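You operate a simulated robot arm through the tools that you are given. There is no shell and no other tool.

Carry out the task below with a simulated robot arm. There is one attempt and no reset: what you move stays moved.

Task
Put things in order on the top of the service table. At the end: the white camera handpiece stands where the blue handle sleeve stood; the blue handle sleeve stands where the white lens module stood; the brown bare film core stands where the white camera handpiece stood; the white lens module stands on top of the yellow wipe pad; whatever was shut is shut again. Leave all else as you found it, and nothing knocked over.

Only the result counts: the job must be done as asked and must still hold three seconds after the hand-in. Knocking over, shifting, dropping, spilling or breaking anything else fails it.

Robot
A 6-joint arm with a two-finger parallel gripper, fixed in place. Base frame: the origin is at the foot of the arm, x ahead of it, y to its left, z up; the work surface is at about z = 0. Readings come in cm, degrees, newtons and seconds.
With the tool pointing down near the work surface it reaches from about 18 to 46 cm from the base axis. Its first joint turns from -70.0 to 70.0 degrees. Payload 1.9 kg.
The tool frame sits at the grasp point between the pads (the TCP): z along the fingers, y along the line on which they close. The tips reach 2.3 cm beyond it. Largest opening 9.4 cm; finger width 3.8, thickness 1; the body of the gripper, 5.4 by 9.6 cm, starts 3.9 cm behind the TCP.
Orientation is that of the tool frame in the base frame, as [roll, pitch, yaw] about the fixed x, y, z axes, in that order (R = Rz(yaw) Ry(pitch) Rx(roll)). With the fingers straight down and closing along the base's y, the tool's x points along the base's -x, its y along +y and its z along -z.

Tools
- The arm moves only by the tool play_rows. Its argument "moves" is a list of rows, each an object (a shift or turn left out is 0, a gripper value left out holds the last) with "turn": the turn, a rotation vector about the tool's x, y, z in degrees, a list of three; "offset": the shift along the tool's x, y, z in cm, a list of three; "grip": the gripper command, from -1 (shut) to 1 (fully open), values between in proportion. In form: [{"turn": [wx, wy, wz], "offset": [x, y, z], "grip": grip}, ...]. A call has 1 to 20 rows; each row is the pose to reach, as a shift and turn from the pose commanded when the call began, along the tool's axes at that moment. Each row takes 0.2 s and may step no farther than 5 cm and 8.6 degrees from the row before; otherwise, or with a gripper value out of range, the whole call is refused. A pose out of reach is approached as far as the arm can. The call stops where the force on the tool passes 40 N (or 10 N more than at its start, if that is more) or the arm is blocked; 0.2 s more then pass. The fingers move at their own pace (about 10.8 cm/s each) and stop on an object; they squeeze with about 32 N. The grip force told is the motor's: it shows also when the fingers shut on nothing. Time passes only in rows, and 0.2 s behind the last, so rows that repeat a pose let the fingers close. The reply holds the time, the measured pose of the TCP, the force on the tool along the base axes, the opening and the grip force, in the units named above and with some noise, with the torque about the TCP (base axes, N m) and any sound that the robot's microphone picked up.
- Cameras (640 x 400 px; columns grow to the right, rows downward): "scene" is fixed at [5.72, 31.11, 42.7]; the picture's right is [-0.77, -0.64, 0.00], its down [-0.34, 0.41, -0.85] and it looks along [0.54, -0.65, -0.53] (base axes); focal length 327 px, centre (320, 200). "wrist" rides on the gripper at [8.6, 1.6, -7.5] in the tool frame; the picture's right is [-0.18, 0.98, 0.00], its down [-0.58, -0.11, -0.81] and it looks along [-0.79, -0.15, 0.59] (tool axes); focal length 243 px, centre (320, 200). There is no depth. A picture from a camera that has moved, and an enlarged one, comes with that camera's place and axes in the base frame and with its lens.
- grab_frame(camera): a new picture of that camera. No time passes.
- zoom(camera, box): a new picture of the part [left, top, right, bottom] of that camera's present view, enlarged. No time passes.
- close_job(): hands the job in; it is judged then, once.

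Places have to be worked out from the pictures, the camera data and where the tool is seen. Open the gripper and draw the arm clear of the work before you hand the job in, unless the task says otherwise.

The tools are called after "Request:" by a JSON object that holds its "api" and its "payload". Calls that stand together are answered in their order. play_rows: Moves the arm, as the interface text tells. Its arguments: {"type":"object","properties":{"moves":{"type":"array","items":{"type":"object","properties":{"turn":{"type":"array","items":{"type":"number"}},"offset":{"type":"array","items":{"type":"number"}},"grip":{"type":"number"}}}}},"required":["moves"]} The other tools are called the same way: grab_frame (camera) takes a picture; zoom (camera, box) takes an enlarged picture of a part of a camera's view; close_job () hands the job in.

At the start:

```text
t: 0.0
ee_pos: [26.93, -5.59, 26.36]
tcp_rot: [179.9, 0.0, 179.9]
ft_force: [0.2, -0.6, -0.4]
moment: [0.01, -0.02, 0.01]
width: 9.39
grasp_force: 0.1
```

scene: 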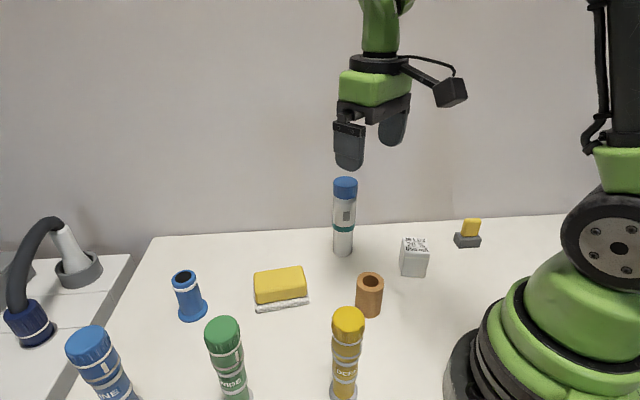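
wrist: 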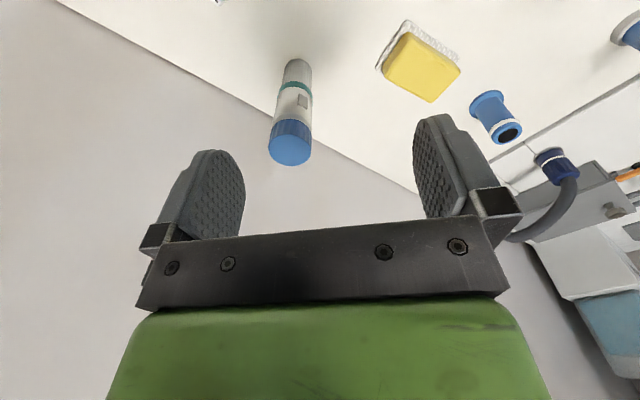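

I'll start by looking closely at the scene from both cameras to identify all objects.

Request:
{"api": "grab_frame", "payload": {"camera": "scene"}}

Request:
{"api": "zoom", "payload": {"camera": "scene", "box": [320, 160, 500, 280]}}

Request:
{"api": "zoom", "payload": {"camera": "scene", "box": [150, 240, 400, 400]}}

Request:
{"api": "zoom", "payload": {"camera": "scene", "box": [0, 200, 240, 400]}}

Request:
{"api": "grab_frame", "payload": {"camera": "wrist"}}

```text
taken
```

scene: 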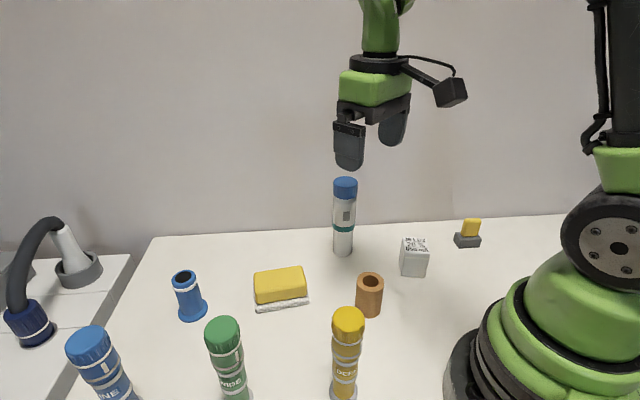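

```text
3.33 times, centred on (410, 220) of scene
camera zoom: at [5.72, 31.11, 42.7], right [-0.77, -0.64, 0.0], down [-0.34, 0.41, -0.85], along [0.54, -0.65, -0.53], focal length 1088 px, centre (20, 133)
```

zoom: 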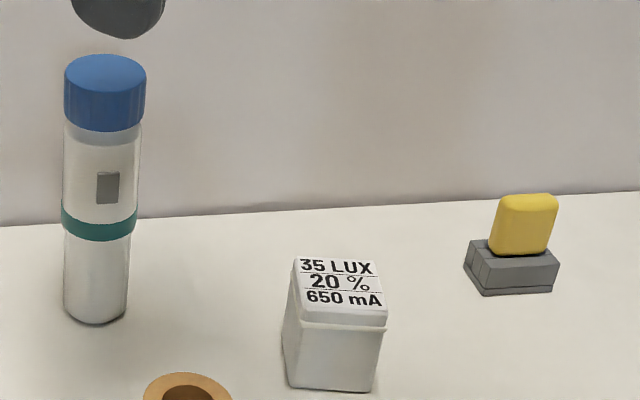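

```text
2.50 times, centred on (275, 320) of scene
camera zoom: at [5.72, 31.11, 42.7], right [-0.77, -0.64, 0.0], down [-0.34, 0.41, -0.85], along [0.54, -0.65, -0.53], focal length 816 px, centre (432, -100)
```

zoom: 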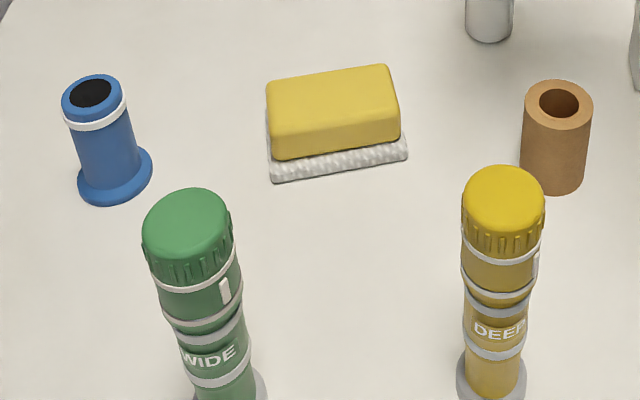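

```text
2.00 times, centred on (120, 300) of scene
camera zoom: at [5.72, 31.11, 42.7], right [-0.77, -0.64, 0.0], down [-0.34, 0.41, -0.85], along [0.54, -0.65, -0.53], focal length 653 px, centre (720, 0)
```

zoom: 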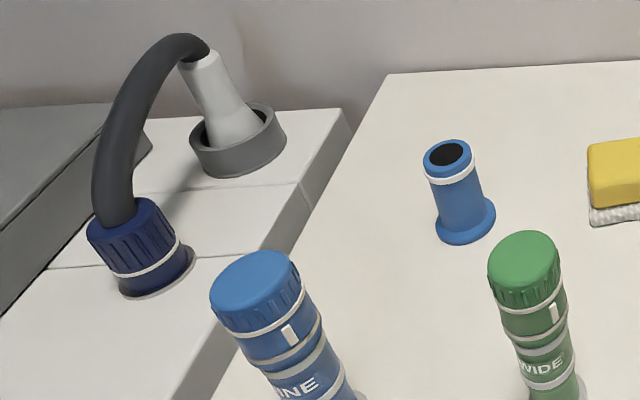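

```text
taken
camera wrist: at [18.18, -3.96, 33.9], right [0.18, 0.98, 0.0], down [0.58, -0.11, 0.81], along [0.79, -0.15, -0.59], focal length 243 px, centre (320, 200)
```

wrist: 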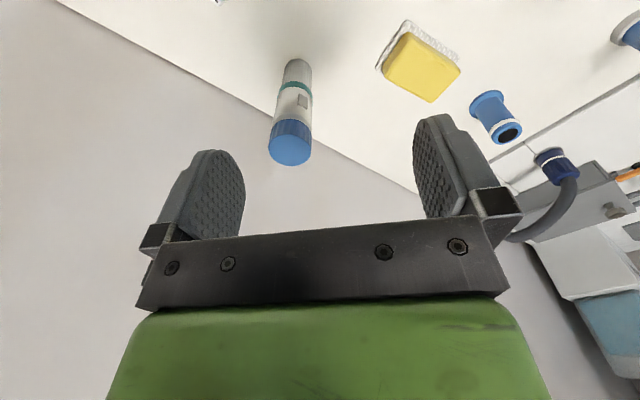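

The likely camera handpiece is the tall white cylinder, with the sleeve, box-shaped lens module, core and pad all visible. I'll zoom in further to get exact footprints and box orientation.

Request:
{"api": "zoom", "payload": {"camera": "scene", "box": [384, 225, 448, 285]}}

Request:
{"api": "zoom", "payload": {"camera": "scene", "box": [240, 255, 320, 320]}}

Request:
{"api": "zoom", "payload": {"camera": "scene", "box": [155, 260, 235, 330]}}

Request:
{"api": "zoom", "payload": {"camera": "scene", "box": [310, 170, 380, 265]}}

Request:
{"api": "zoom", "payload": {"camera": "scene", "box": [335, 260, 405, 325]}}

Request:
{"api": "zoom", "payload": {"camera": "wrist", "box": [360, 0, 640, 180]}}

```text
6.67 times, centred on (416, 255) of scene
camera zoom: at [5.72, 31.11, 42.7], right [-0.77, -0.64, 0.0], down [-0.34, 0.41, -0.85], along [0.54, -0.65, -0.53], focal length 2177 px, centre (-320, -167)
```

zoom: 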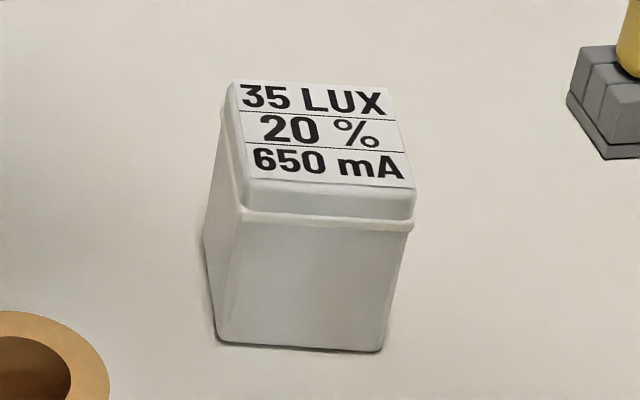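

```text
6.15 times, centred on (280, 288) of scene
camera zoom: at [5.72, 31.11, 42.7], right [-0.77, -0.64, 0.0], down [-0.34, 0.41, -0.85], along [0.54, -0.65, -0.53], focal length 2010 px, centre (566, -338)
```

zoom: 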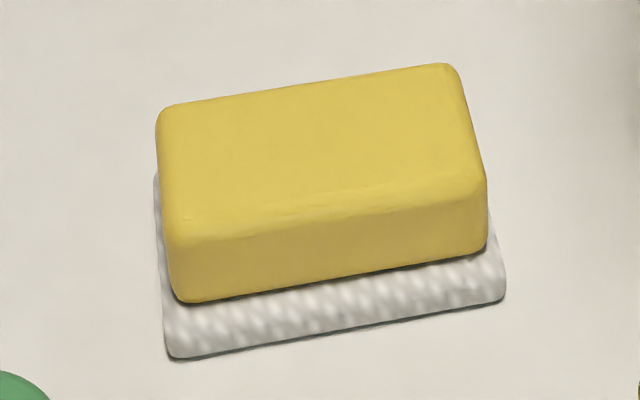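

```text
5.71 times, centred on (195, 295) of scene
camera zoom: at [5.72, 31.11, 42.7], right [-0.77, -0.64, 0.0], down [-0.34, 0.41, -0.85], along [0.54, -0.65, -0.53], focal length 1866 px, centre (1034, -343)
```

zoom: 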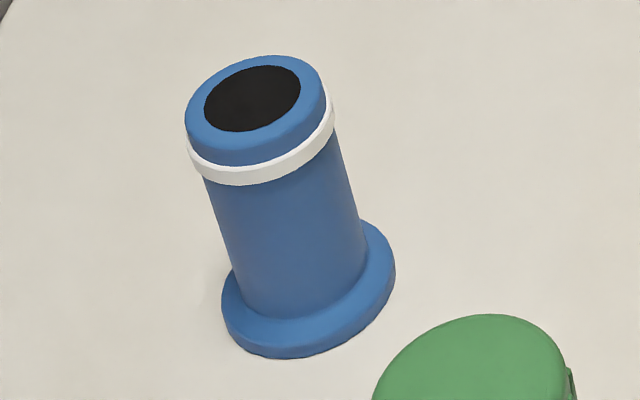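

```text
4.21 times, centred on (345, 218) of scene
camera zoom: at [5.72, 31.11, 42.7], right [-0.77, -0.64, 0.0], down [-0.34, 0.41, -0.85], along [0.54, -0.65, -0.53], focal length 1375 px, centre (215, 126)
```

zoom: 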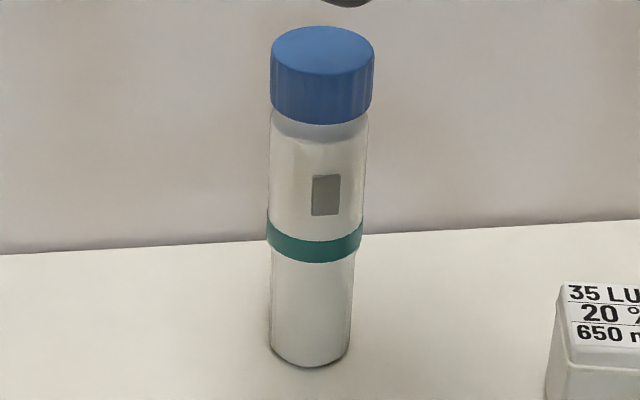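

```text
6.15 times, centred on (370, 292) of scene
camera zoom: at [5.72, 31.11, 42.7], right [-0.77, -0.64, 0.0], down [-0.34, 0.41, -0.85], along [0.54, -0.65, -0.53], focal length 2010 px, centre (12, -369)
```

zoom: 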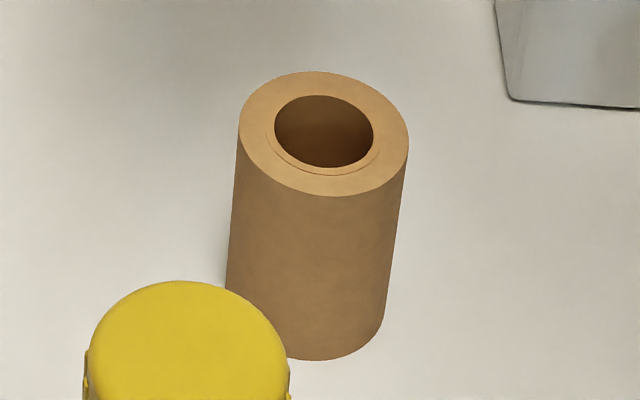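

```text
2.22 times, centred on (500, 90) of wrist
camera zoom: at [18.18, -3.96, 33.9], right [0.18, 0.98, 0.0], down [0.58, -0.11, 0.81], along [0.79, -0.15, -0.59], focal length 539 px, centre (-80, 444)
```

zoom: 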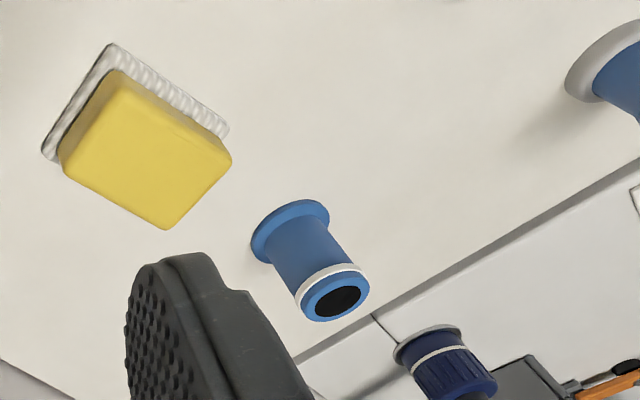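

Estimates from the scene camera: handpiece base about (33.6, -9.5) and 15.7 tall, sleeve (43.2, 17.3), lens module (21, -13.5) turned about 35°, core (22.2, -0.8), pad top centre (34.9, 5.9) at z of about 3.8. First I'll move above the lens module with the jaw line turned to 35° to grip its flat sides.

Request:
{"api": "play_rows", "payload": {"moves": [{"turn": [0, 0, 7], "offset": [0.74, -0.99, 1.5], "grip": 1}, {"turn": [0, 0, 14], "offset": [1.48, -1.98, 3.0], "grip": 1}, {"turn": [0, 0, 21], "offset": [2.22, -2.97, 4.5], "grip": 1}, {"turn": [0, 0, 28], "offset": [2.96, -3.96, 6.0], "grip": 1}, {"turn": [0, 0, 35], "offset": [3.7, -4.94, 7.5], "grip": 1}, {"turn": [0, 0, 42], "offset": [4.44, -5.93, 9.0], "grip": 1}, {"turn": [0, 0, 49], "offset": [5.18, -6.92, 10.5], "grip": 1}, {"turn": [0, 0, 55], "offset": [5.93, -7.91, 12.3], "grip": 1}, {"turn": [0, 0, 55], "offset": [5.93, -7.91, 12.3], "grip": 1}]}}

Request:
{"api": "grab_frame", "payload": {"camera": "scene"}}

Request:
{"api": "grab_frame", "payload": {"camera": "wrist"}}

```text
t: 2.0
ee_pos: [21.07, -13.4, 13.99]
tcp_rot: [179.9, 0.0, 124.9]
ft_force: [-0.7, 0.0, -0.3]
moment: [0.01, 0.0, 0.02]
width: 9.39
grasp_force: 0.1
```

```text
taken
```

scene: 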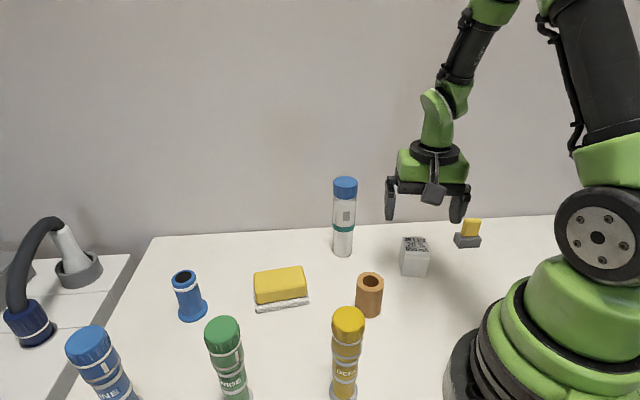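

```text
taken
camera wrist: at [17.31, -5.42, 21.54], right [0.91, 0.41, 0.0], down [0.24, -0.54, 0.81], along [0.33, -0.74, -0.59], focal length 243 px, centre (320, 200)
```

wrist: 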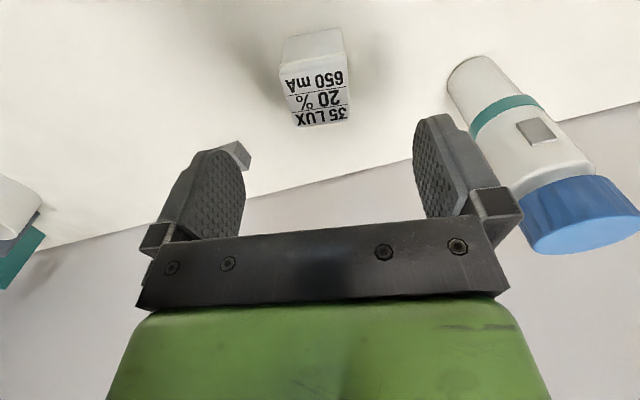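

The gripper sits above the module. I'll zoom in on the module in both views to check centering and angle before descending.

Request:
{"api": "zoom", "payload": {"camera": "wrist", "box": [250, 10, 410, 140]}}

Request:
{"api": "zoom", "payload": {"camera": "scene", "box": [370, 160, 490, 285]}}

```text
3.08 times, centred on (330, 75) of wrist
camera zoom: at [17.31, -5.42, 21.54], right [0.91, 0.41, 0.0], down [0.24, -0.54, 0.81], along [0.33, -0.74, -0.59], focal length 746 px, centre (289, 585)
```

zoom: 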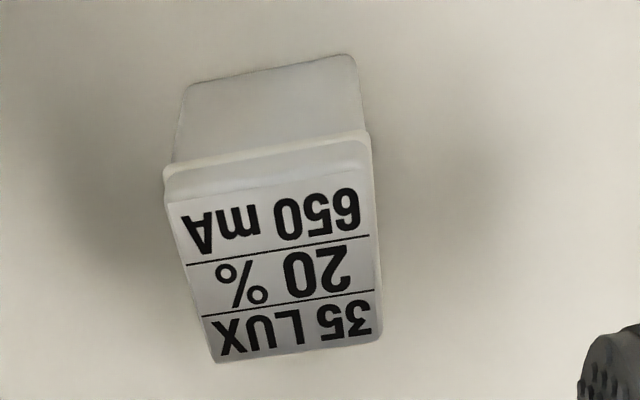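

```text
3.20 times, centred on (430, 222) of scene
camera zoom: at [5.72, 31.11, 42.7], right [-0.77, -0.64, 0.0], down [-0.34, 0.41, -0.85], along [0.54, -0.65, -0.53], focal length 1045 px, centre (-32, 128)
```

zoom: 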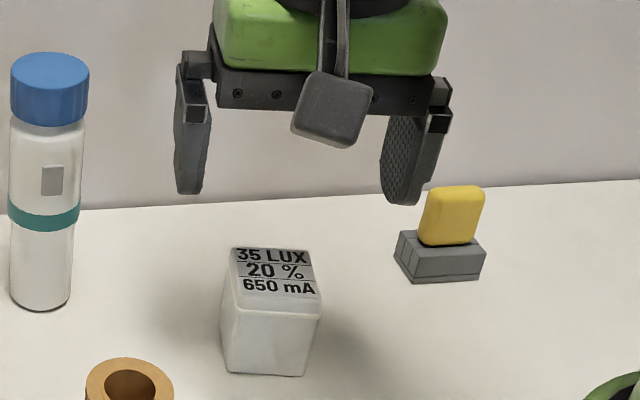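

The wrist view suggests the module's centre is nearer (21.0, -14.1) at about 33.5°. I'll shift slightly and descend open to around z=3.1, then check before closing.

Request:
{"api": "play_rows", "payload": {"moves": [{"offset": [-0.49, -0.43, 0.5], "turn": [0, 0, 1], "grip": 1}, {"offset": [-0.49, -0.43, 3], "turn": [0, 0, 1], "grip": 1}, {"offset": [-0.49, -0.43, 5.5], "turn": [0, 0, 1], "grip": 1}, {"offset": [-0.49, -0.43, 7.5], "turn": [0, 0, 1], "grip": 1}, {"offset": [-0.49, -0.43, 9.2], "turn": [0, 0, 1], "grip": 1}, {"offset": [-0.49, -0.43, 10.3], "turn": [0, 0, 1], "grip": 1}, {"offset": [-0.49, -0.43, 10.8], "turn": [0, 0, 1], "grip": 1}, {"offset": [-0.49, -0.43, 10.8], "turn": [0, 0, 1], "grip": 1}]}}

Request:
{"api": "zoom", "payload": {"camera": "scene", "box": [350, 180, 490, 290]}}

Request:
{"api": "grab_frame", "payload": {"camera": "wrist"}}

```text
t: 3.8
ee_pos: [20.91, -14.09, 3.18]
tcp_rot: [-180.0, -0.1, 124.0]
ft_force: [-0.2, -0.1, 0.1]
moment: [0.0, 0.0, 0.03]
width: 9.41
grasp_force: 0.2
```

```text
3.64 times, centred on (420, 235) of scene
camera zoom: at [5.72, 31.11, 42.7], right [-0.77, -0.64, 0.0], down [-0.34, 0.41, -0.85], along [0.54, -0.65, -0.53], focal length 1188 px, centre (-44, 73)
```

zoom: 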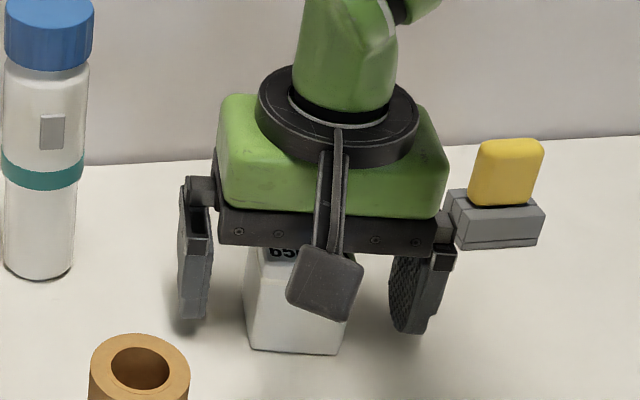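

```text
taken
camera wrist: at [17.32, -6.05, 10.79], right [0.92, 0.4, 0.0], down [0.23, -0.54, 0.81], along [0.32, -0.74, -0.59], focal length 243 px, centre (320, 200)
```

wrist: 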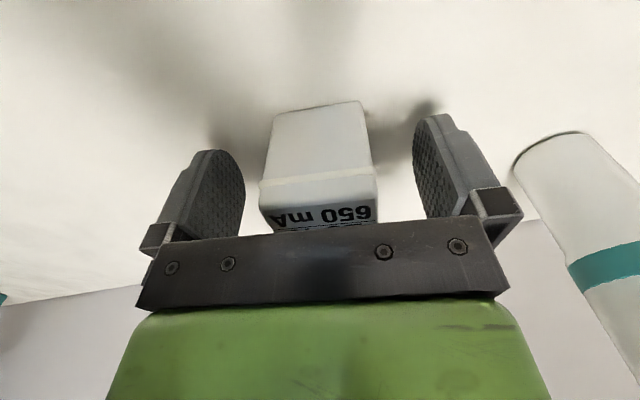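

The box is well between the fingers, with its near bottom edge midpoint at about (19.9, -12.5). Closing the gripper now.

Request:
{"api": "play_rows", "payload": {"moves": [{"grip": -1}, {"grip": -1}, {"grip": -1}, {"grip": -1}]}}

Request:
{"api": "grab_frame", "payload": {"camera": "wrist"}}

```text
t: 4.8
ee_pos: [21.03, -14.13, 3.19]
tcp_rot: [-179.9, -0.1, 124.0]
ft_force: [0.2, 0.1, -0.2]
moment: [-0.04, 0.0, 0.03]
width: 4.39
grasp_force: 31.7
```

```text
taken
camera wrist: at [17.32, -6.05, 10.81], right [0.92, 0.4, 0.0], down [0.23, -0.54, 0.81], along [0.32, -0.74, -0.59], focal length 243 px, centre (320, 200)
```

wrist: 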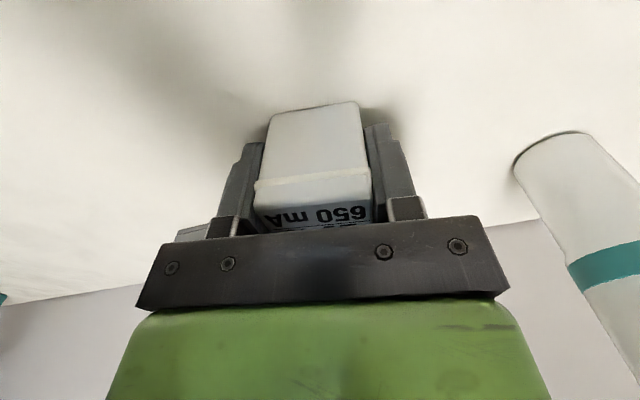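

Gripped at 4.39 cm width. Lifting straight up and checking that the whole module comes along.

Request:
{"api": "play_rows", "payload": {"moves": [{"offset": [0, 0, -0.5], "grip": -1}, {"offset": [0, 0, -1.5], "grip": -1}, {"offset": [0, 0, -3.5], "grip": -1}, {"offset": [0, 0, -6], "grip": -1}, {"offset": [0, 0, -9], "grip": -1}, {"offset": [0, 0, -12], "grip": -1}, {"offset": [0, 0, -15], "grip": -1}, {"offset": [0, 0, -17], "grip": -1}, {"offset": [0, 0, -17], "grip": -1}]}}

Request:
{"api": "grab_frame", "payload": {"camera": "scene"}}

Request:
{"api": "grab_frame", "payload": {"camera": "wrist"}}

```text
t: 6.8
ee_pos: [21.06, -14.2, 20.12]
tcp_rot: [180.0, -0.1, 124.0]
ft_force: [-0.9, 1.0, -1.1]
moment: [0.03, -0.01, -0.02]
width: 4.33
grasp_force: 31.6
```

```text
taken
```

scene: 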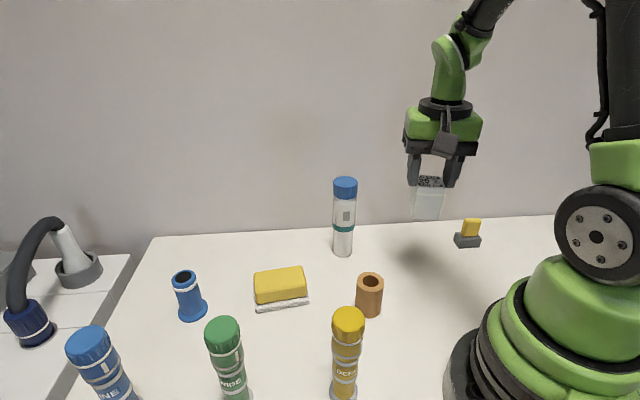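

```text
taken
camera wrist: at [17.38, -6.06, 27.79], right [0.92, 0.4, 0.0], down [0.23, -0.54, 0.81], along [0.32, -0.74, -0.59], focal length 243 px, centre (320, 200)
```

wrist: 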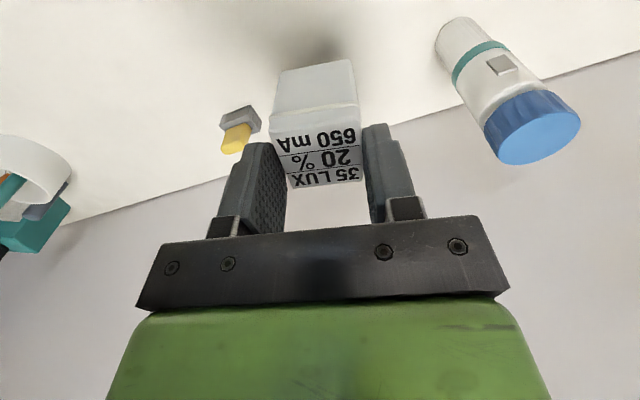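

The module has slipped downward in the grip, since it is now hanging well below the fingertips. I'll zoom in to see how much is still held.

Request:
{"api": "zoom", "payload": {"camera": "scene", "box": [390, 110, 490, 240]}}

Request:
{"api": "zoom", "payload": {"camera": "wrist", "box": [220, 40, 430, 220]}}

```text
3.08 times, centred on (440, 175) of scene
camera zoom: at [5.72, 31.11, 42.7], right [-0.77, -0.64, 0.0], down [-0.34, 0.41, -0.85], along [0.54, -0.65, -0.53], focal length 1005 px, centre (-49, 277)
```

zoom: 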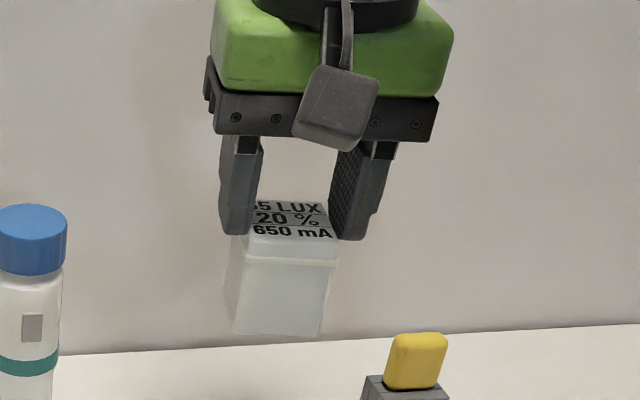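

```text
2.22 times, centred on (325, 130) of wrist
camera zoom: at [17.38, -6.06, 27.79], right [0.92, 0.4, 0.0], down [0.23, -0.54, 0.81], along [0.32, -0.74, -0.59], focal length 539 px, centre (309, 356)
```

zoom: 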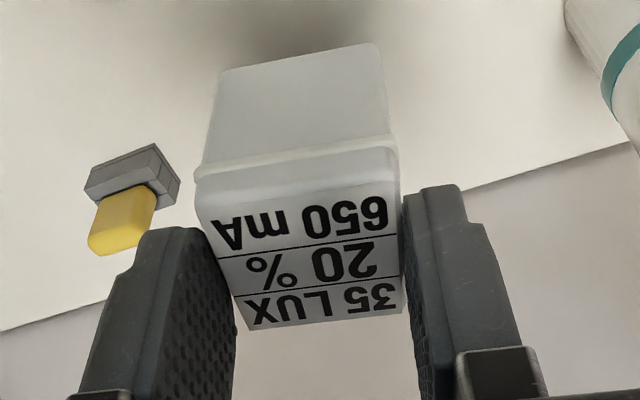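

Only about 1 cm of the lid edge is still gripped, and the module's bottom is at about z=13.2. I'll lower it straight back down promptly to its original spot to regrip.

Request:
{"api": "play_rows", "payload": {"moves": [{"offset": [0, 0, 4], "grip": -1}, {"offset": [0, 0, 8.5], "grip": -1}, {"offset": [0, 0, 11.2], "grip": -1}, {"offset": [0, 0, 12.4], "grip": -1}, {"offset": [0, 0, 12.9], "grip": -1}]}}

Request:
{"api": "zoom", "payload": {"camera": "scene", "box": [370, 170, 490, 290]}}

Request:
{"api": "grab_frame", "payload": {"camera": "wrist"}}

```text
t: 8.0
ee_pos: [20.97, -14.26, 7.43]
tcp_rot: [179.8, 0.2, 124.0]
ft_force: [-4.1, 3.9, 26.1]
moment: [0.09, 0.06, -0.03]
width: 4.34
grasp_force: 31.5
```

```text
3.33 times, centred on (430, 230) of scene
camera zoom: at [5.71, 31.11, 42.7], right [-0.77, -0.64, 0.0], down [-0.34, 0.41, -0.85], along [0.54, -0.65, -0.53], focal length 1088 px, centre (-47, 100)
```

zoom: 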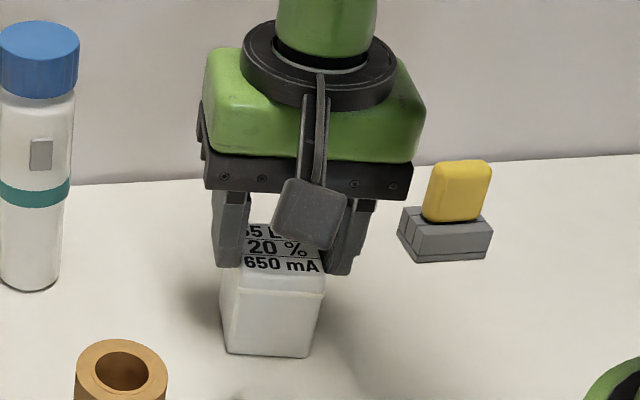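

```text
taken
camera wrist: at [17.32, -6.15, 14.96], right [0.92, 0.4, 0.0], down [0.23, -0.54, 0.81], along [0.32, -0.74, -0.59], focal length 243 px, centre (320, 200)
```

wrist: 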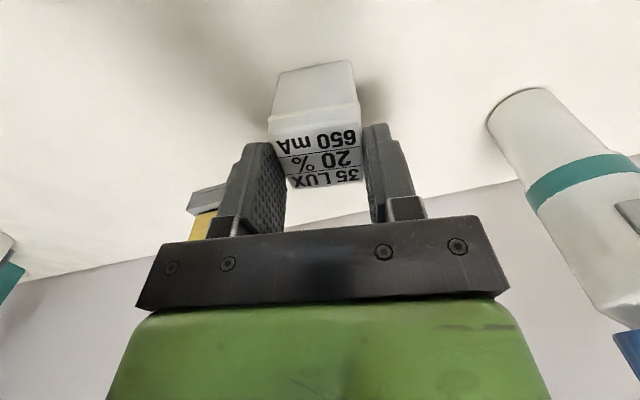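

The module is back on the table, with 26 N pressing and the tips only on the lid's top edge. I'll open, lower to about z=5.4 so the pads cover the rim and lid, and regrip.

Request:
{"api": "play_rows", "payload": {"moves": [{"offset": [0, 0, -0.2], "grip": -1}, {"offset": [0, 0, -0.2], "grip": 0.2}, {"offset": [0, 0, -0.2], "grip": 0.4}, {"offset": [0, 0, -0.2], "grip": 0.4}, {"offset": [0, 0, 1.0], "grip": 0.4}, {"offset": [0, 0, 1.8], "grip": 0.4}, {"offset": [0, 0, 1.8], "grip": 0.4}]}}

Request:
{"api": "grab_frame", "payload": {"camera": "wrist"}}

Request:
{"api": "zoom", "payload": {"camera": "scene", "box": [370, 170, 490, 290]}}

```text
t: 9.6
ee_pos: [21.0, -14.02, 5.47]
tcp_rot: [180.0, 0.0, 124.0]
ft_force: [-0.7, -0.4, 0.5]
moment: [0.0, 0.01, 0.0]
width: 6.56
grasp_force: 0.1
```

```text
taken
camera wrist: at [17.29, -6.1, 13.11], right [0.92, 0.4, 0.0], down [0.23, -0.54, 0.81], along [0.32, -0.74, -0.59], focal length 243 px, centre (320, 200)
```

wrist: 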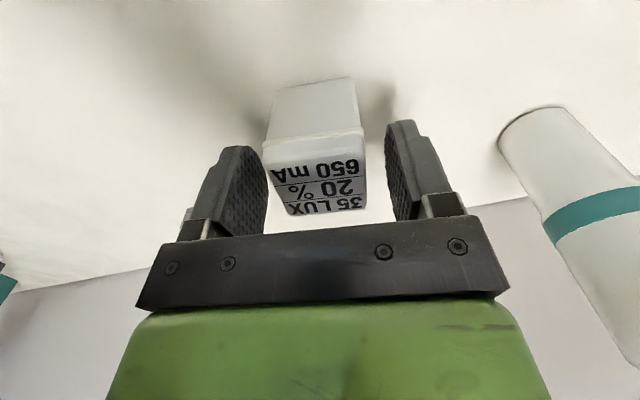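

```text
3.33 times, centred on (430, 230) of scene
camera zoom: at [5.72, 31.11, 42.7], right [-0.77, -0.64, 0.0], down [-0.34, 0.41, -0.85], along [0.54, -0.65, -0.53], focal length 1088 px, centre (-47, 100)
```

zoom: 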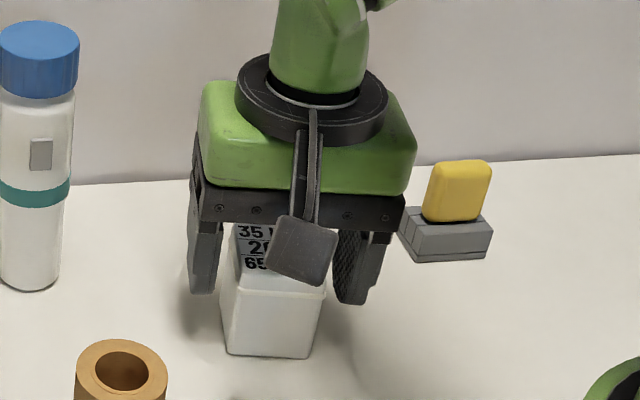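

The box stands upright with the pads spanning the rim and lid. I'll close and do a slow 1 cm test lift with a hold, watching for creep.

Request:
{"api": "play_rows", "payload": {"moves": [{"offset": [-0.4, -0.3, 0], "grip": 0.4}, {"offset": [-0.4, -0.3, 0], "grip": -1}, {"offset": [-0.4, -0.3, 0], "grip": -1}, {"offset": [-0.4, -0.3, 0], "grip": -1}, {"offset": [-0.4, -0.3, 0], "grip": -1}, {"offset": [-0.4, -0.3, -0.3], "grip": -1}, {"offset": [-0.4, -0.3, -0.6], "grip": -1}, {"offset": [-0.4, -0.3, -0.9], "grip": -1}, {"offset": [-0.4, -0.3, -1.2], "grip": -1}, {"offset": [-0.4, -0.3, -1.2], "grip": -1}]}}

Request:
{"api": "zoom", "payload": {"camera": "wrist", "box": [200, 40, 460, 240]}}

Request:
{"api": "zoom", "payload": {"camera": "scene", "box": [370, 170, 490, 290]}}

```text
t: 11.8
ee_pos: [20.87, -14.58, 6.83]
tcp_rot: [180.0, 0.0, 124.0]
ft_force: [-0.2, 0.3, -1.0]
moment: [0.03, 0.01, -0.01]
width: 4.34
grasp_force: 32.0
```

```text
2.00 times, centred on (330, 140) of wrist
camera zoom: at [17.27, -6.55, 14.31], right [0.92, 0.4, 0.0], down [0.23, -0.54, 0.81], along [0.32, -0.74, -0.59], focal length 485 px, centre (300, 320)
```

zoom: 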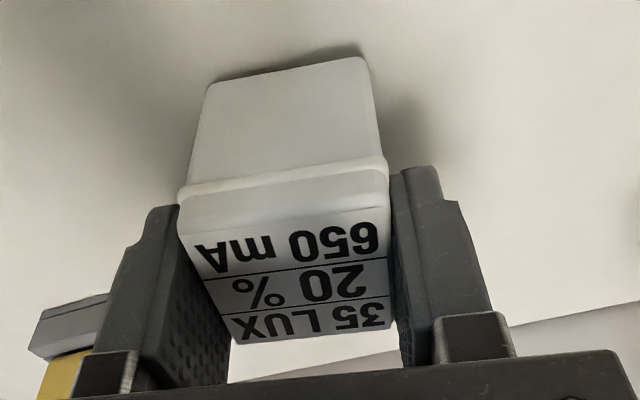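

```text
3.33 times, centred on (430, 230) of scene
camera zoom: at [5.72, 31.11, 42.7], right [-0.77, -0.64, 0.0], down [-0.34, 0.41, -0.85], along [0.54, -0.65, -0.53], focal length 1088 px, centre (-47, 100)
```

zoom: 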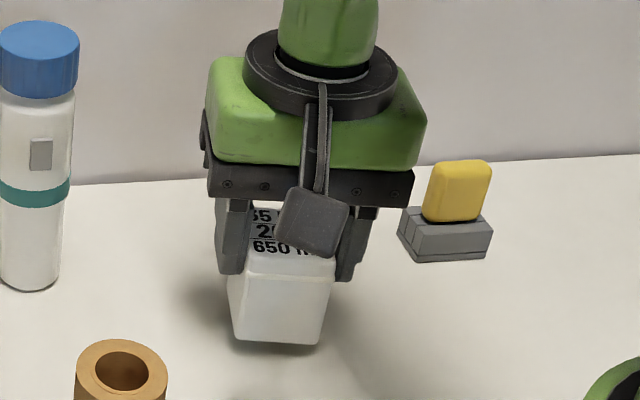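

The box is lifted about 1 cm now. I'll hold still for a second and compare, to see whether it creeps in the grip.

Request:
{"api": "play_rows", "payload": {"moves": [{"grip": -1}, {"grip": -1}, {"grip": -1}, {"grip": -1}, {"grip": -1}, {"grip": -1}]}}

Request:
{"api": "zoom", "payload": {"camera": "wrist", "box": [200, 40, 460, 240]}}

Request:
{"api": "zoom", "payload": {"camera": "scene", "box": [370, 170, 490, 290]}}

```text
t: 13.2
ee_pos: [20.9, -14.64, 6.69]
tcp_rot: [-180.0, 0.0, 123.9]
ft_force: [0.2, -0.3, -1.8]
moment: [0.04, -0.03, 0.0]
width: 4.38
grasp_force: 32.0
```

```text
2.00 times, centred on (330, 140) of wrist
camera zoom: at [17.27, -6.55, 14.29], right [0.92, 0.4, 0.0], down [0.23, -0.54, 0.81], along [0.32, -0.74, -0.59], focal length 485 px, centre (300, 320)
```

zoom: 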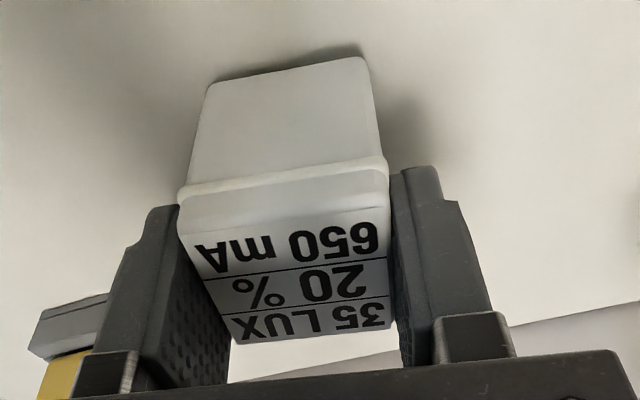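

```text
3.33 times, centred on (430, 230) of scene
camera zoom: at [5.72, 31.11, 42.7], right [-0.77, -0.64, 0.0], down [-0.34, 0.41, -0.85], along [0.54, -0.65, -0.53], focal length 1088 px, centre (-47, 100)
```

zoom: 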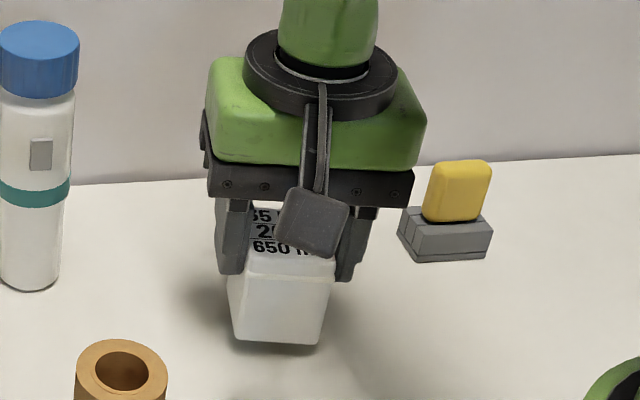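

No creep during the hold, so this grip is stable. I'll lift a bit more, gently, and check again.

Request:
{"api": "play_rows", "payload": {"moves": [{"offset": [0, 0, -0.3], "grip": -1}, {"offset": [0, 0, -0.9], "grip": -1}, {"offset": [0, 0, -1.6], "grip": -1}, {"offset": [0, 0, -2.3], "grip": -1}, {"offset": [0, 0, -3.0], "grip": -1}, {"offset": [0, 0, -3.5], "grip": -1}, {"offset": [0, 0, -3.7], "grip": -1}]}}

Request:
{"api": "zoom", "payload": {"camera": "wrist", "box": [200, 40, 460, 240]}}

Request:
{"api": "zoom", "payload": {"camera": "scene", "box": [370, 150, 490, 270]}}

```text
t: 14.8
ee_pos: [20.91, -14.53, 10.37]
tcp_rot: [-180.0, 0.0, 124.1]
ft_force: [0.6, -0.3, -2.1]
moment: [0.02, -0.01, 0.0]
width: 4.34
grasp_force: 31.9
```

```text
2.00 times, centred on (330, 140) of wrist
camera zoom: at [17.27, -6.56, 18.0], right [0.92, 0.4, 0.0], down [0.23, -0.54, 0.81], along [0.32, -0.74, -0.59], focal length 485 px, centre (300, 320)
```

zoom: 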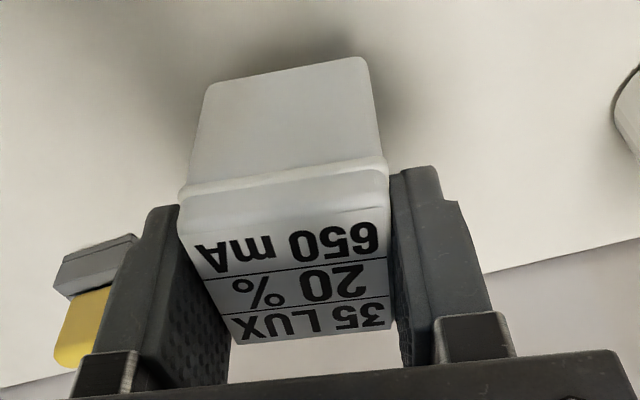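

```text
3.33 times, centred on (430, 210) of scene
camera zoom: at [5.72, 31.11, 42.7], right [-0.77, -0.64, 0.0], down [-0.34, 0.41, -0.85], along [0.54, -0.65, -0.53], focal length 1088 px, centre (-47, 167)
```

zoom: 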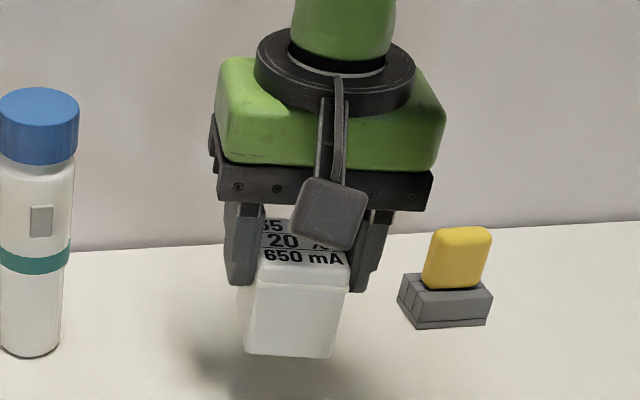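

The box hasn't moved in the grip. I'll now raise and carry it to a viewing position beside the pad, turning the jaw to match the pad's 53° long axis.

Request:
{"api": "play_rows", "payload": {"moves": [{"offset": [0, 0, -0.8], "grip": -1}, {"offset": [0, 0, -2.2], "grip": -1}, {"offset": [0, 0, -3.8], "grip": -1}, {"offset": [0, 0, -5.4], "grip": -1}, {"offset": [0, 0, -7.0], "grip": -1}, {"offset": [0.4, 0.8, -8.6], "turn": [0, 0, -1], "grip": -1}, {"offset": [1.1, 2.3, -9.4], "turn": [0, 0, -3], "grip": -1}, {"offset": [2.0, 4.2, -9.6], "turn": [0, 0, -5], "grip": -1}, {"offset": [2.9, 6.1, -9.6], "turn": [0, 0, -7], "grip": -1}, {"offset": [3.9, 8.1, -9.6], "turn": [0, 0, -9], "grip": -1}, {"offset": [4.9, 10.1, -9.6], "turn": [0, 0, -11], "grip": -1}, {"offset": [5.8, 12.1, -9.6], "turn": [0, 0, -14], "grip": -1}, {"offset": [6.8, 14.1, -9.6], "turn": [0, 0, -17], "grip": -1}, {"offset": [7.5, 15.5, -9.6], "turn": [0, 0, -19], "grip": -1}, {"offset": [7.8, 16.2, -9.6], "turn": [0, 0, -19], "grip": -1}, {"offset": [7.8, 16.2, -9.6], "turn": [0, 0, -19], "grip": -1}]}}

Request:
{"api": "grab_frame", "payload": {"camera": "wrist"}}

Request:
{"api": "grab_frame", "payload": {"camera": "scene"}}

```text
t: 18.2
ee_pos: [30.04, 0.94, 19.99]
tcp_rot: [-180.0, 0.0, 142.9]
ft_force: [0.6, 0.1, -2.0]
moment: [-0.01, -0.02, -0.02]
width: 4.36
grasp_force: 31.9
```

```text
taken
camera wrist: at [23.9, 7.41, 27.54], right [0.74, 0.67, 0.0], down [0.4, -0.44, 0.81], along [0.54, -0.6, -0.59], focal length 243 px, centre (320, 200)
```

wrist: 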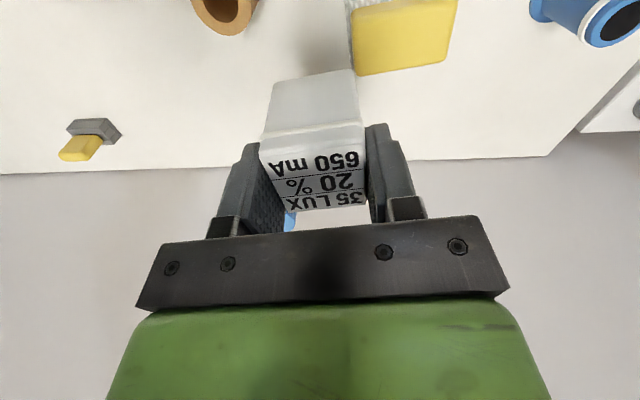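

```text
taken
```

scene: 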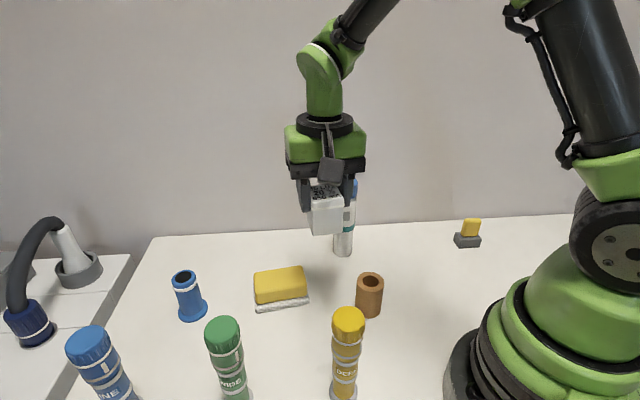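

The pad is half cut off in the wrist view. I'll back the gripper off about 6 cm so the whole pad is in view, then refine its centre and top height.

Request:
{"api": "play_rows", "payload": {"moves": [{"offset": [0.8, 0.1, 0], "grip": -1}, {"offset": [2.2, 0.3, 0], "grip": -1}, {"offset": [4.0, 0.55, 0], "grip": -1}, {"offset": [5.6, 0.8, 0], "grip": -1}, {"offset": [6.3, 0.9, 0], "grip": -1}, {"offset": [6.3, 0.9, 0], "grip": -1}]}}

Request:
{"api": "grab_frame", "payload": {"camera": "wrist"}}

Request:
{"api": "zoom", "payload": {"camera": "wrist", "box": [340, 0, 560, 140]}}

```text
t: 19.6
ee_pos: [25.59, 5.42, 19.97]
tcp_rot: [180.0, 0.0, 143.0]
ft_force: [0.2, 0.5, -0.4]
moment: [0.0, 0.02, 0.02]
width: 4.37
grasp_force: 32.1
```

```text
taken
camera wrist: at [19.42, 11.88, 27.59], right [0.74, 0.67, 0.0], down [0.4, -0.44, 0.81], along [0.54, -0.6, -0.59], focal length 243 px, centre (320, 200)
```

wrist: 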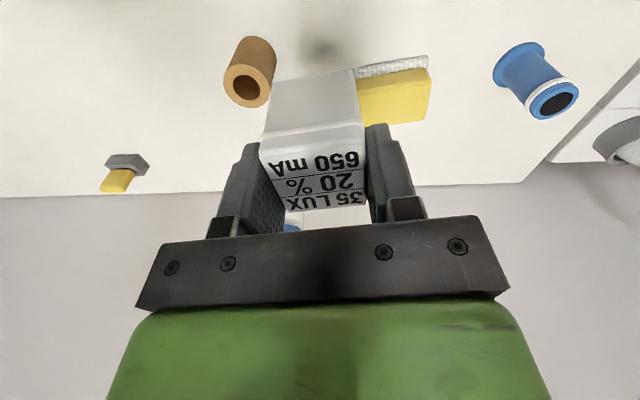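

```text
2.86 times, centred on (450, 70) of wrist
camera zoom: at [19.42, 11.88, 27.59], right [0.74, 0.67, 0.0], down [0.4, -0.44, 0.81], along [0.54, -0.6, -0.59], focal length 693 px, centre (-51, 571)
```

zoom: 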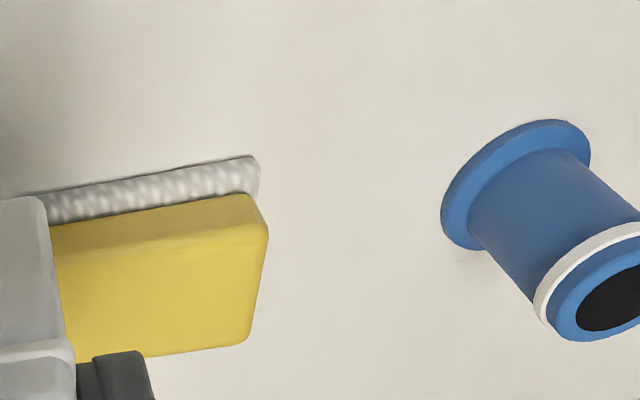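

I now place the pad's top centre at about (35.7, 5.35) with its long axis at about 52° and top height about 3.0 to 3.5. Moving over it and descending to leave roughly a 1 cm gap under the box.

Request:
{"api": "play_rows", "payload": {"moves": [{"offset": [-0.8, 0.6, 0], "grip": -1}, {"offset": [-2.2, 1.6, 0], "grip": -1}, {"offset": [-3.8, 2.8, 0], "grip": -1}, {"offset": [-5.4, 4.0, 0], "grip": -1}, {"offset": [-7.0, 5.1, 0], "grip": -1}, {"offset": [-8.0, 5.9, 0], "grip": -1}, {"offset": [-8.2, 6.0, 0.5], "grip": -1}, {"offset": [-8.2, 6.0, 2.0], "grip": -1}, {"offset": [-8.2, 6.0, 4.0], "grip": -1}, {"offset": [-8.2, 6.0, 6.0], "grip": -1}, {"offset": [-8.2, 6.0, 8.0], "grip": -1}, {"offset": [-8.2, 6.0, 9.4], "grip": -1}, {"offset": [-8.2, 6.0, 10.0], "grip": -1}, {"offset": [-8.2, 6.0, 10.0], "grip": -1}]}}

Request:
{"api": "grab_frame", "payload": {"camera": "wrist"}}

Request:
{"api": "zoom", "payload": {"camera": "scene", "box": [220, 200, 340, 320]}}

```text
t: 22.6
ee_pos: [35.73, 5.27, 10.03]
tcp_rot: [180.0, -0.1, 143.1]
ft_force: [0.3, 0.1, -1.9]
moment: [0.01, -0.01, -0.01]
width: 4.36
grasp_force: 32.6
```

```text
taken
camera wrist: at [29.62, 11.75, 17.56], right [0.74, 0.67, 0.0], down [0.4, -0.44, 0.81], along [0.54, -0.6, -0.59], focal length 243 px, centre (320, 200)
```

wrist: 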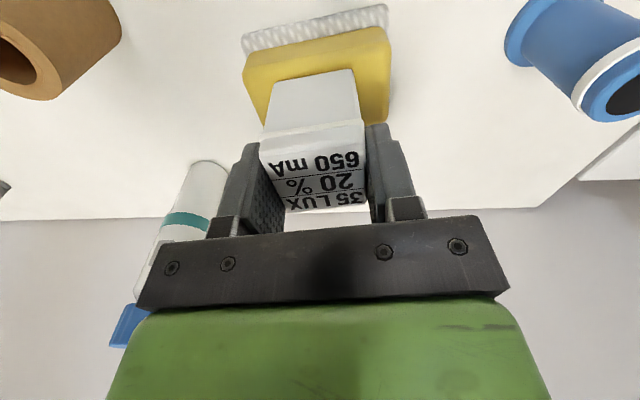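

```text
3.33 times, centred on (280, 260) of scene
camera zoom: at [5.72, 31.11, 42.7], right [-0.77, -0.64, 0.0], down [-0.34, 0.41, -0.85], along [0.54, -0.65, -0.53], focal length 1088 px, centre (453, 0)
```

zoom: 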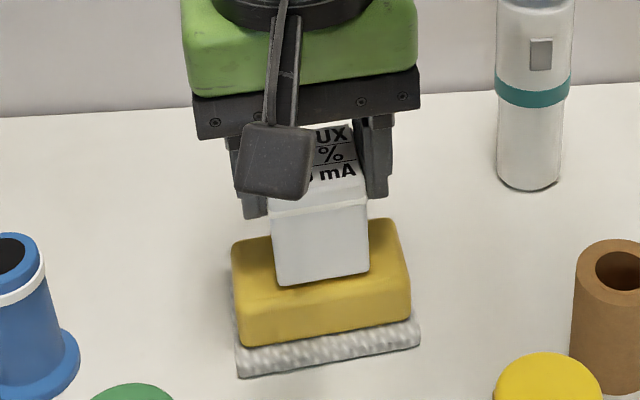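

The box hovers over the pad. I'll zoom in on both views to check its centering relative to the pad's front and back edges.

Request:
{"api": "zoom", "payload": {"camera": "wrist", "box": [220, 0, 420, 140]}}

Request:
{"api": "zoom", "payload": {"camera": "scene", "box": [240, 240, 320, 320]}}

```text
2.86 times, centred on (320, 70) of wrist
camera zoom: at [29.62, 11.75, 17.56], right [0.74, 0.67, 0.0], down [0.4, -0.44, 0.81], along [0.54, -0.6, -0.59], focal length 693 px, centre (320, 571)
```

zoom: 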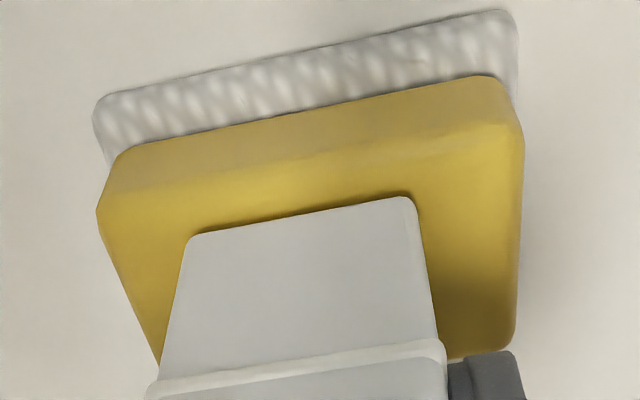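

```text
5.00 times, centred on (280, 280) of scene
camera zoom: at [5.72, 31.11, 42.7], right [-0.77, -0.64, 0.0], down [-0.34, 0.41, -0.85], along [0.54, -0.65, -0.53], focal length 1633 px, centre (520, -200)
```

zoom: 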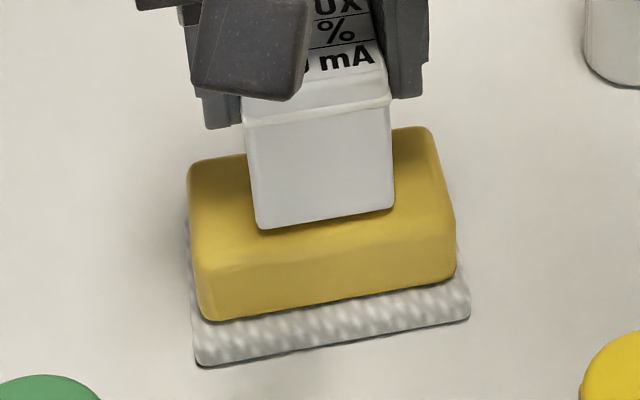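

The box is centred over the pad within about 0.3 cm and its angle matches. Lowering gently in small steps while reading the force.

Request:
{"api": "play_rows", "payload": {"moves": [{"offset": [0, 0, 0.3], "grip": -1}, {"offset": [0, 0, 0.6], "grip": -1}, {"offset": [0, 0, 0.8], "grip": -1}, {"offset": [0, 0, 0.8], "grip": -1}]}}

Request:
{"api": "zoom", "payload": {"camera": "scene", "box": [240, 240, 320, 320]}}

```text
t: 23.6
ee_pos: [35.78, 5.29, 9.35]
tcp_rot: [179.8, 0.2, 143.0]
ft_force: [1.2, -2.9, 27.4]
moment: [-0.1, 0.0, 0.0]
width: 4.39
grasp_force: 32.0
```

```text
5.00 times, centred on (280, 280) of scene
camera zoom: at [5.71, 31.11, 42.7], right [-0.77, -0.64, 0.0], down [-0.34, 0.41, -0.85], along [0.54, -0.65, -0.53], focal length 1633 px, centre (520, -200)
```

zoom: 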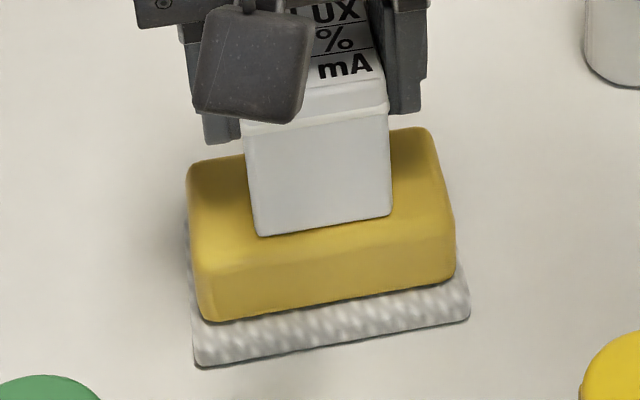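

Contact is made at 27 N, so the pad top is at about 3.8. I'll ease the load off by 0.12 cm, then open moderately to release the box.

Request:
{"api": "play_rows", "payload": {"moves": [{"offset": [0, 0, -0.12], "grip": -1}, {"offset": [0, 0, -0.12], "grip": -1}]}}

```text
t: 24.2
ee_pos: [35.59, 5.35, 9.3]
tcp_rot: [-179.9, 0.0, 143.0]
ft_force: [3.3, 0.4, 7.7]
moment: [0.02, -0.34, -0.03]
width: 4.35
grasp_force: 31.7
```

Request:
{"api": "play_rows", "payload": {"moves": [{"offset": [0, 0, -0.03], "grip": -0.02}, {"offset": [0, 0, -0.03], "grip": 0.1}, {"offset": [0, 0, -0.03], "grip": 0.3}, {"offset": [0, 0, -0.03], "grip": 0.4}]}}

Request:
{"api": "grab_frame", "payload": {"camera": "wrist"}}

Request:
{"api": "zoom", "payload": {"camera": "scene", "box": [220, 210, 340, 320]}}

```text
t: 25.2
ee_pos: [35.67, 5.21, 9.49]
tcp_rot: [-180.0, 0.0, 143.0]
ft_force: [0.3, 0.5, -0.9]
moment: [-0.01, 0.03, 0.0]
width: 6.57
grasp_force: 0.1
```

```text
taken
camera wrist: at [29.61, 11.76, 16.95], right [0.74, 0.67, 0.0], down [0.4, -0.44, 0.81], along [0.54, -0.6, -0.59], focal length 243 px, centre (320, 200)
```

wrist: 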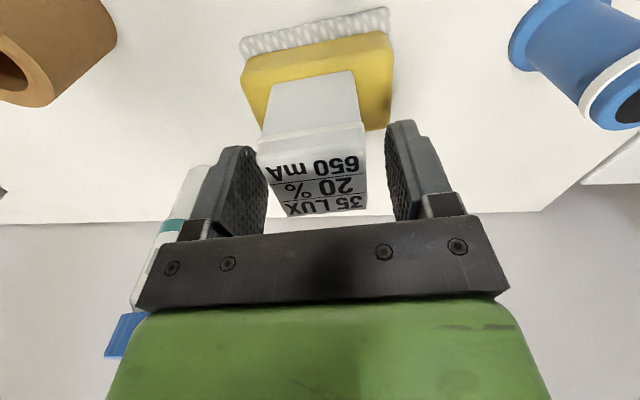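

```text
3.64 times, centred on (280, 265) of scene
camera zoom: at [5.72, 31.11, 42.7], right [-0.77, -0.64, 0.0], down [-0.34, 0.41, -0.85], along [0.54, -0.65, -0.53], focal length 1188 px, centre (466, -36)
```

zoom: 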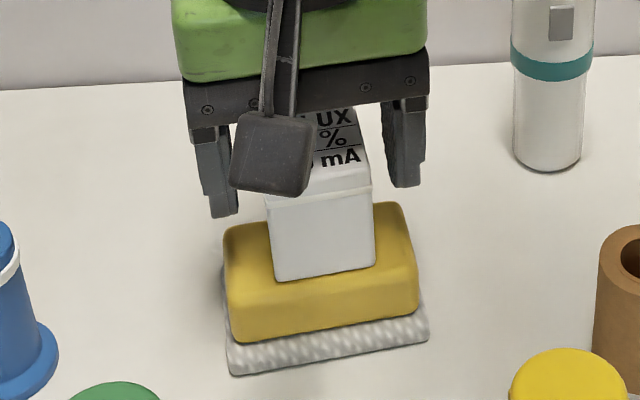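

The lens module is standing on the pad. Next I'll rise clear and move to a viewing pose toward the sleeve with the gripper turned radially at about 22° azimuth.

Request:
{"api": "play_rows", "payload": {"moves": [{"offset": [0, 0, -0.6], "grip": 0.4}, {"offset": [0, 0, -3], "grip": 0.4}, {"offset": [0, 0, -6], "grip": 0.4}, {"offset": [0, 0, -9], "grip": 0.5}, {"offset": [0, 0, -11], "grip": 0.7, "turn": [0, 0, -3]}, {"offset": [0.5, 0.7, -11], "grip": 1, "turn": [0, 0, -11]}, {"offset": [1.2, 1.7, -11], "grip": 1, "turn": [0, 0, -19]}, {"offset": [2.0, 2.8, -11], "grip": 1, "turn": [0, 0, -27]}, {"offset": [2.8, 4.0, -11], "grip": 1, "turn": [0, 0, -35]}, {"offset": [3.7, 5.2, -11], "grip": 1, "turn": [0, 0, -43]}, {"offset": [4.5, 6.4, -11], "grip": 1, "turn": [0, 0, -51]}, {"offset": [5.0, 7.2, -11], "grip": 1, "turn": [0, 0, -59]}, {"offset": [5.0, 7.2, -11], "grip": 1, "turn": [0, 0, -59]}]}}

Request:
{"api": "grab_frame", "payload": {"camera": "wrist"}}

Request:
{"api": "grab_frame", "payload": {"camera": "scene"}}

```text
t: 28.0
ee_pos: [36.01, 13.99, 20.4]
tcp_rot: [-179.9, -0.1, -158.0]
ft_force: [0.0, 0.2, 0.5]
moment: [0.02, -0.01, -0.03]
width: 9.4
grasp_force: 0.1
```

```text
taken
camera wrist: at [27.25, 12.28, 27.93], right [-0.2, 0.98, 0.0], down [0.58, 0.12, 0.81], along [0.79, 0.16, -0.59], focal length 243 px, centre (320, 200)
```

wrist: 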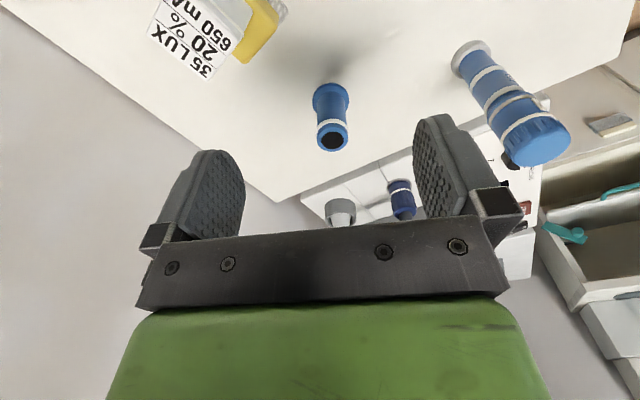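

```text
taken
```

scene: 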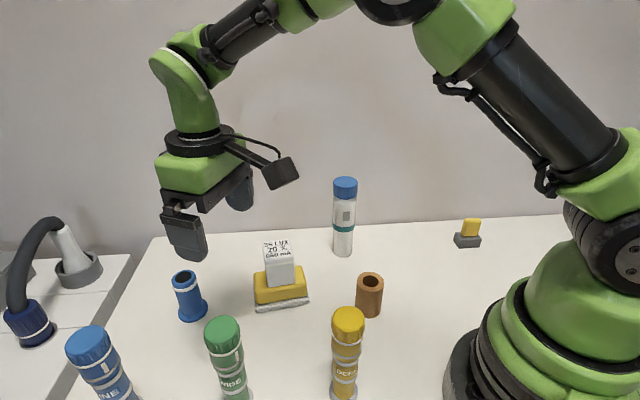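

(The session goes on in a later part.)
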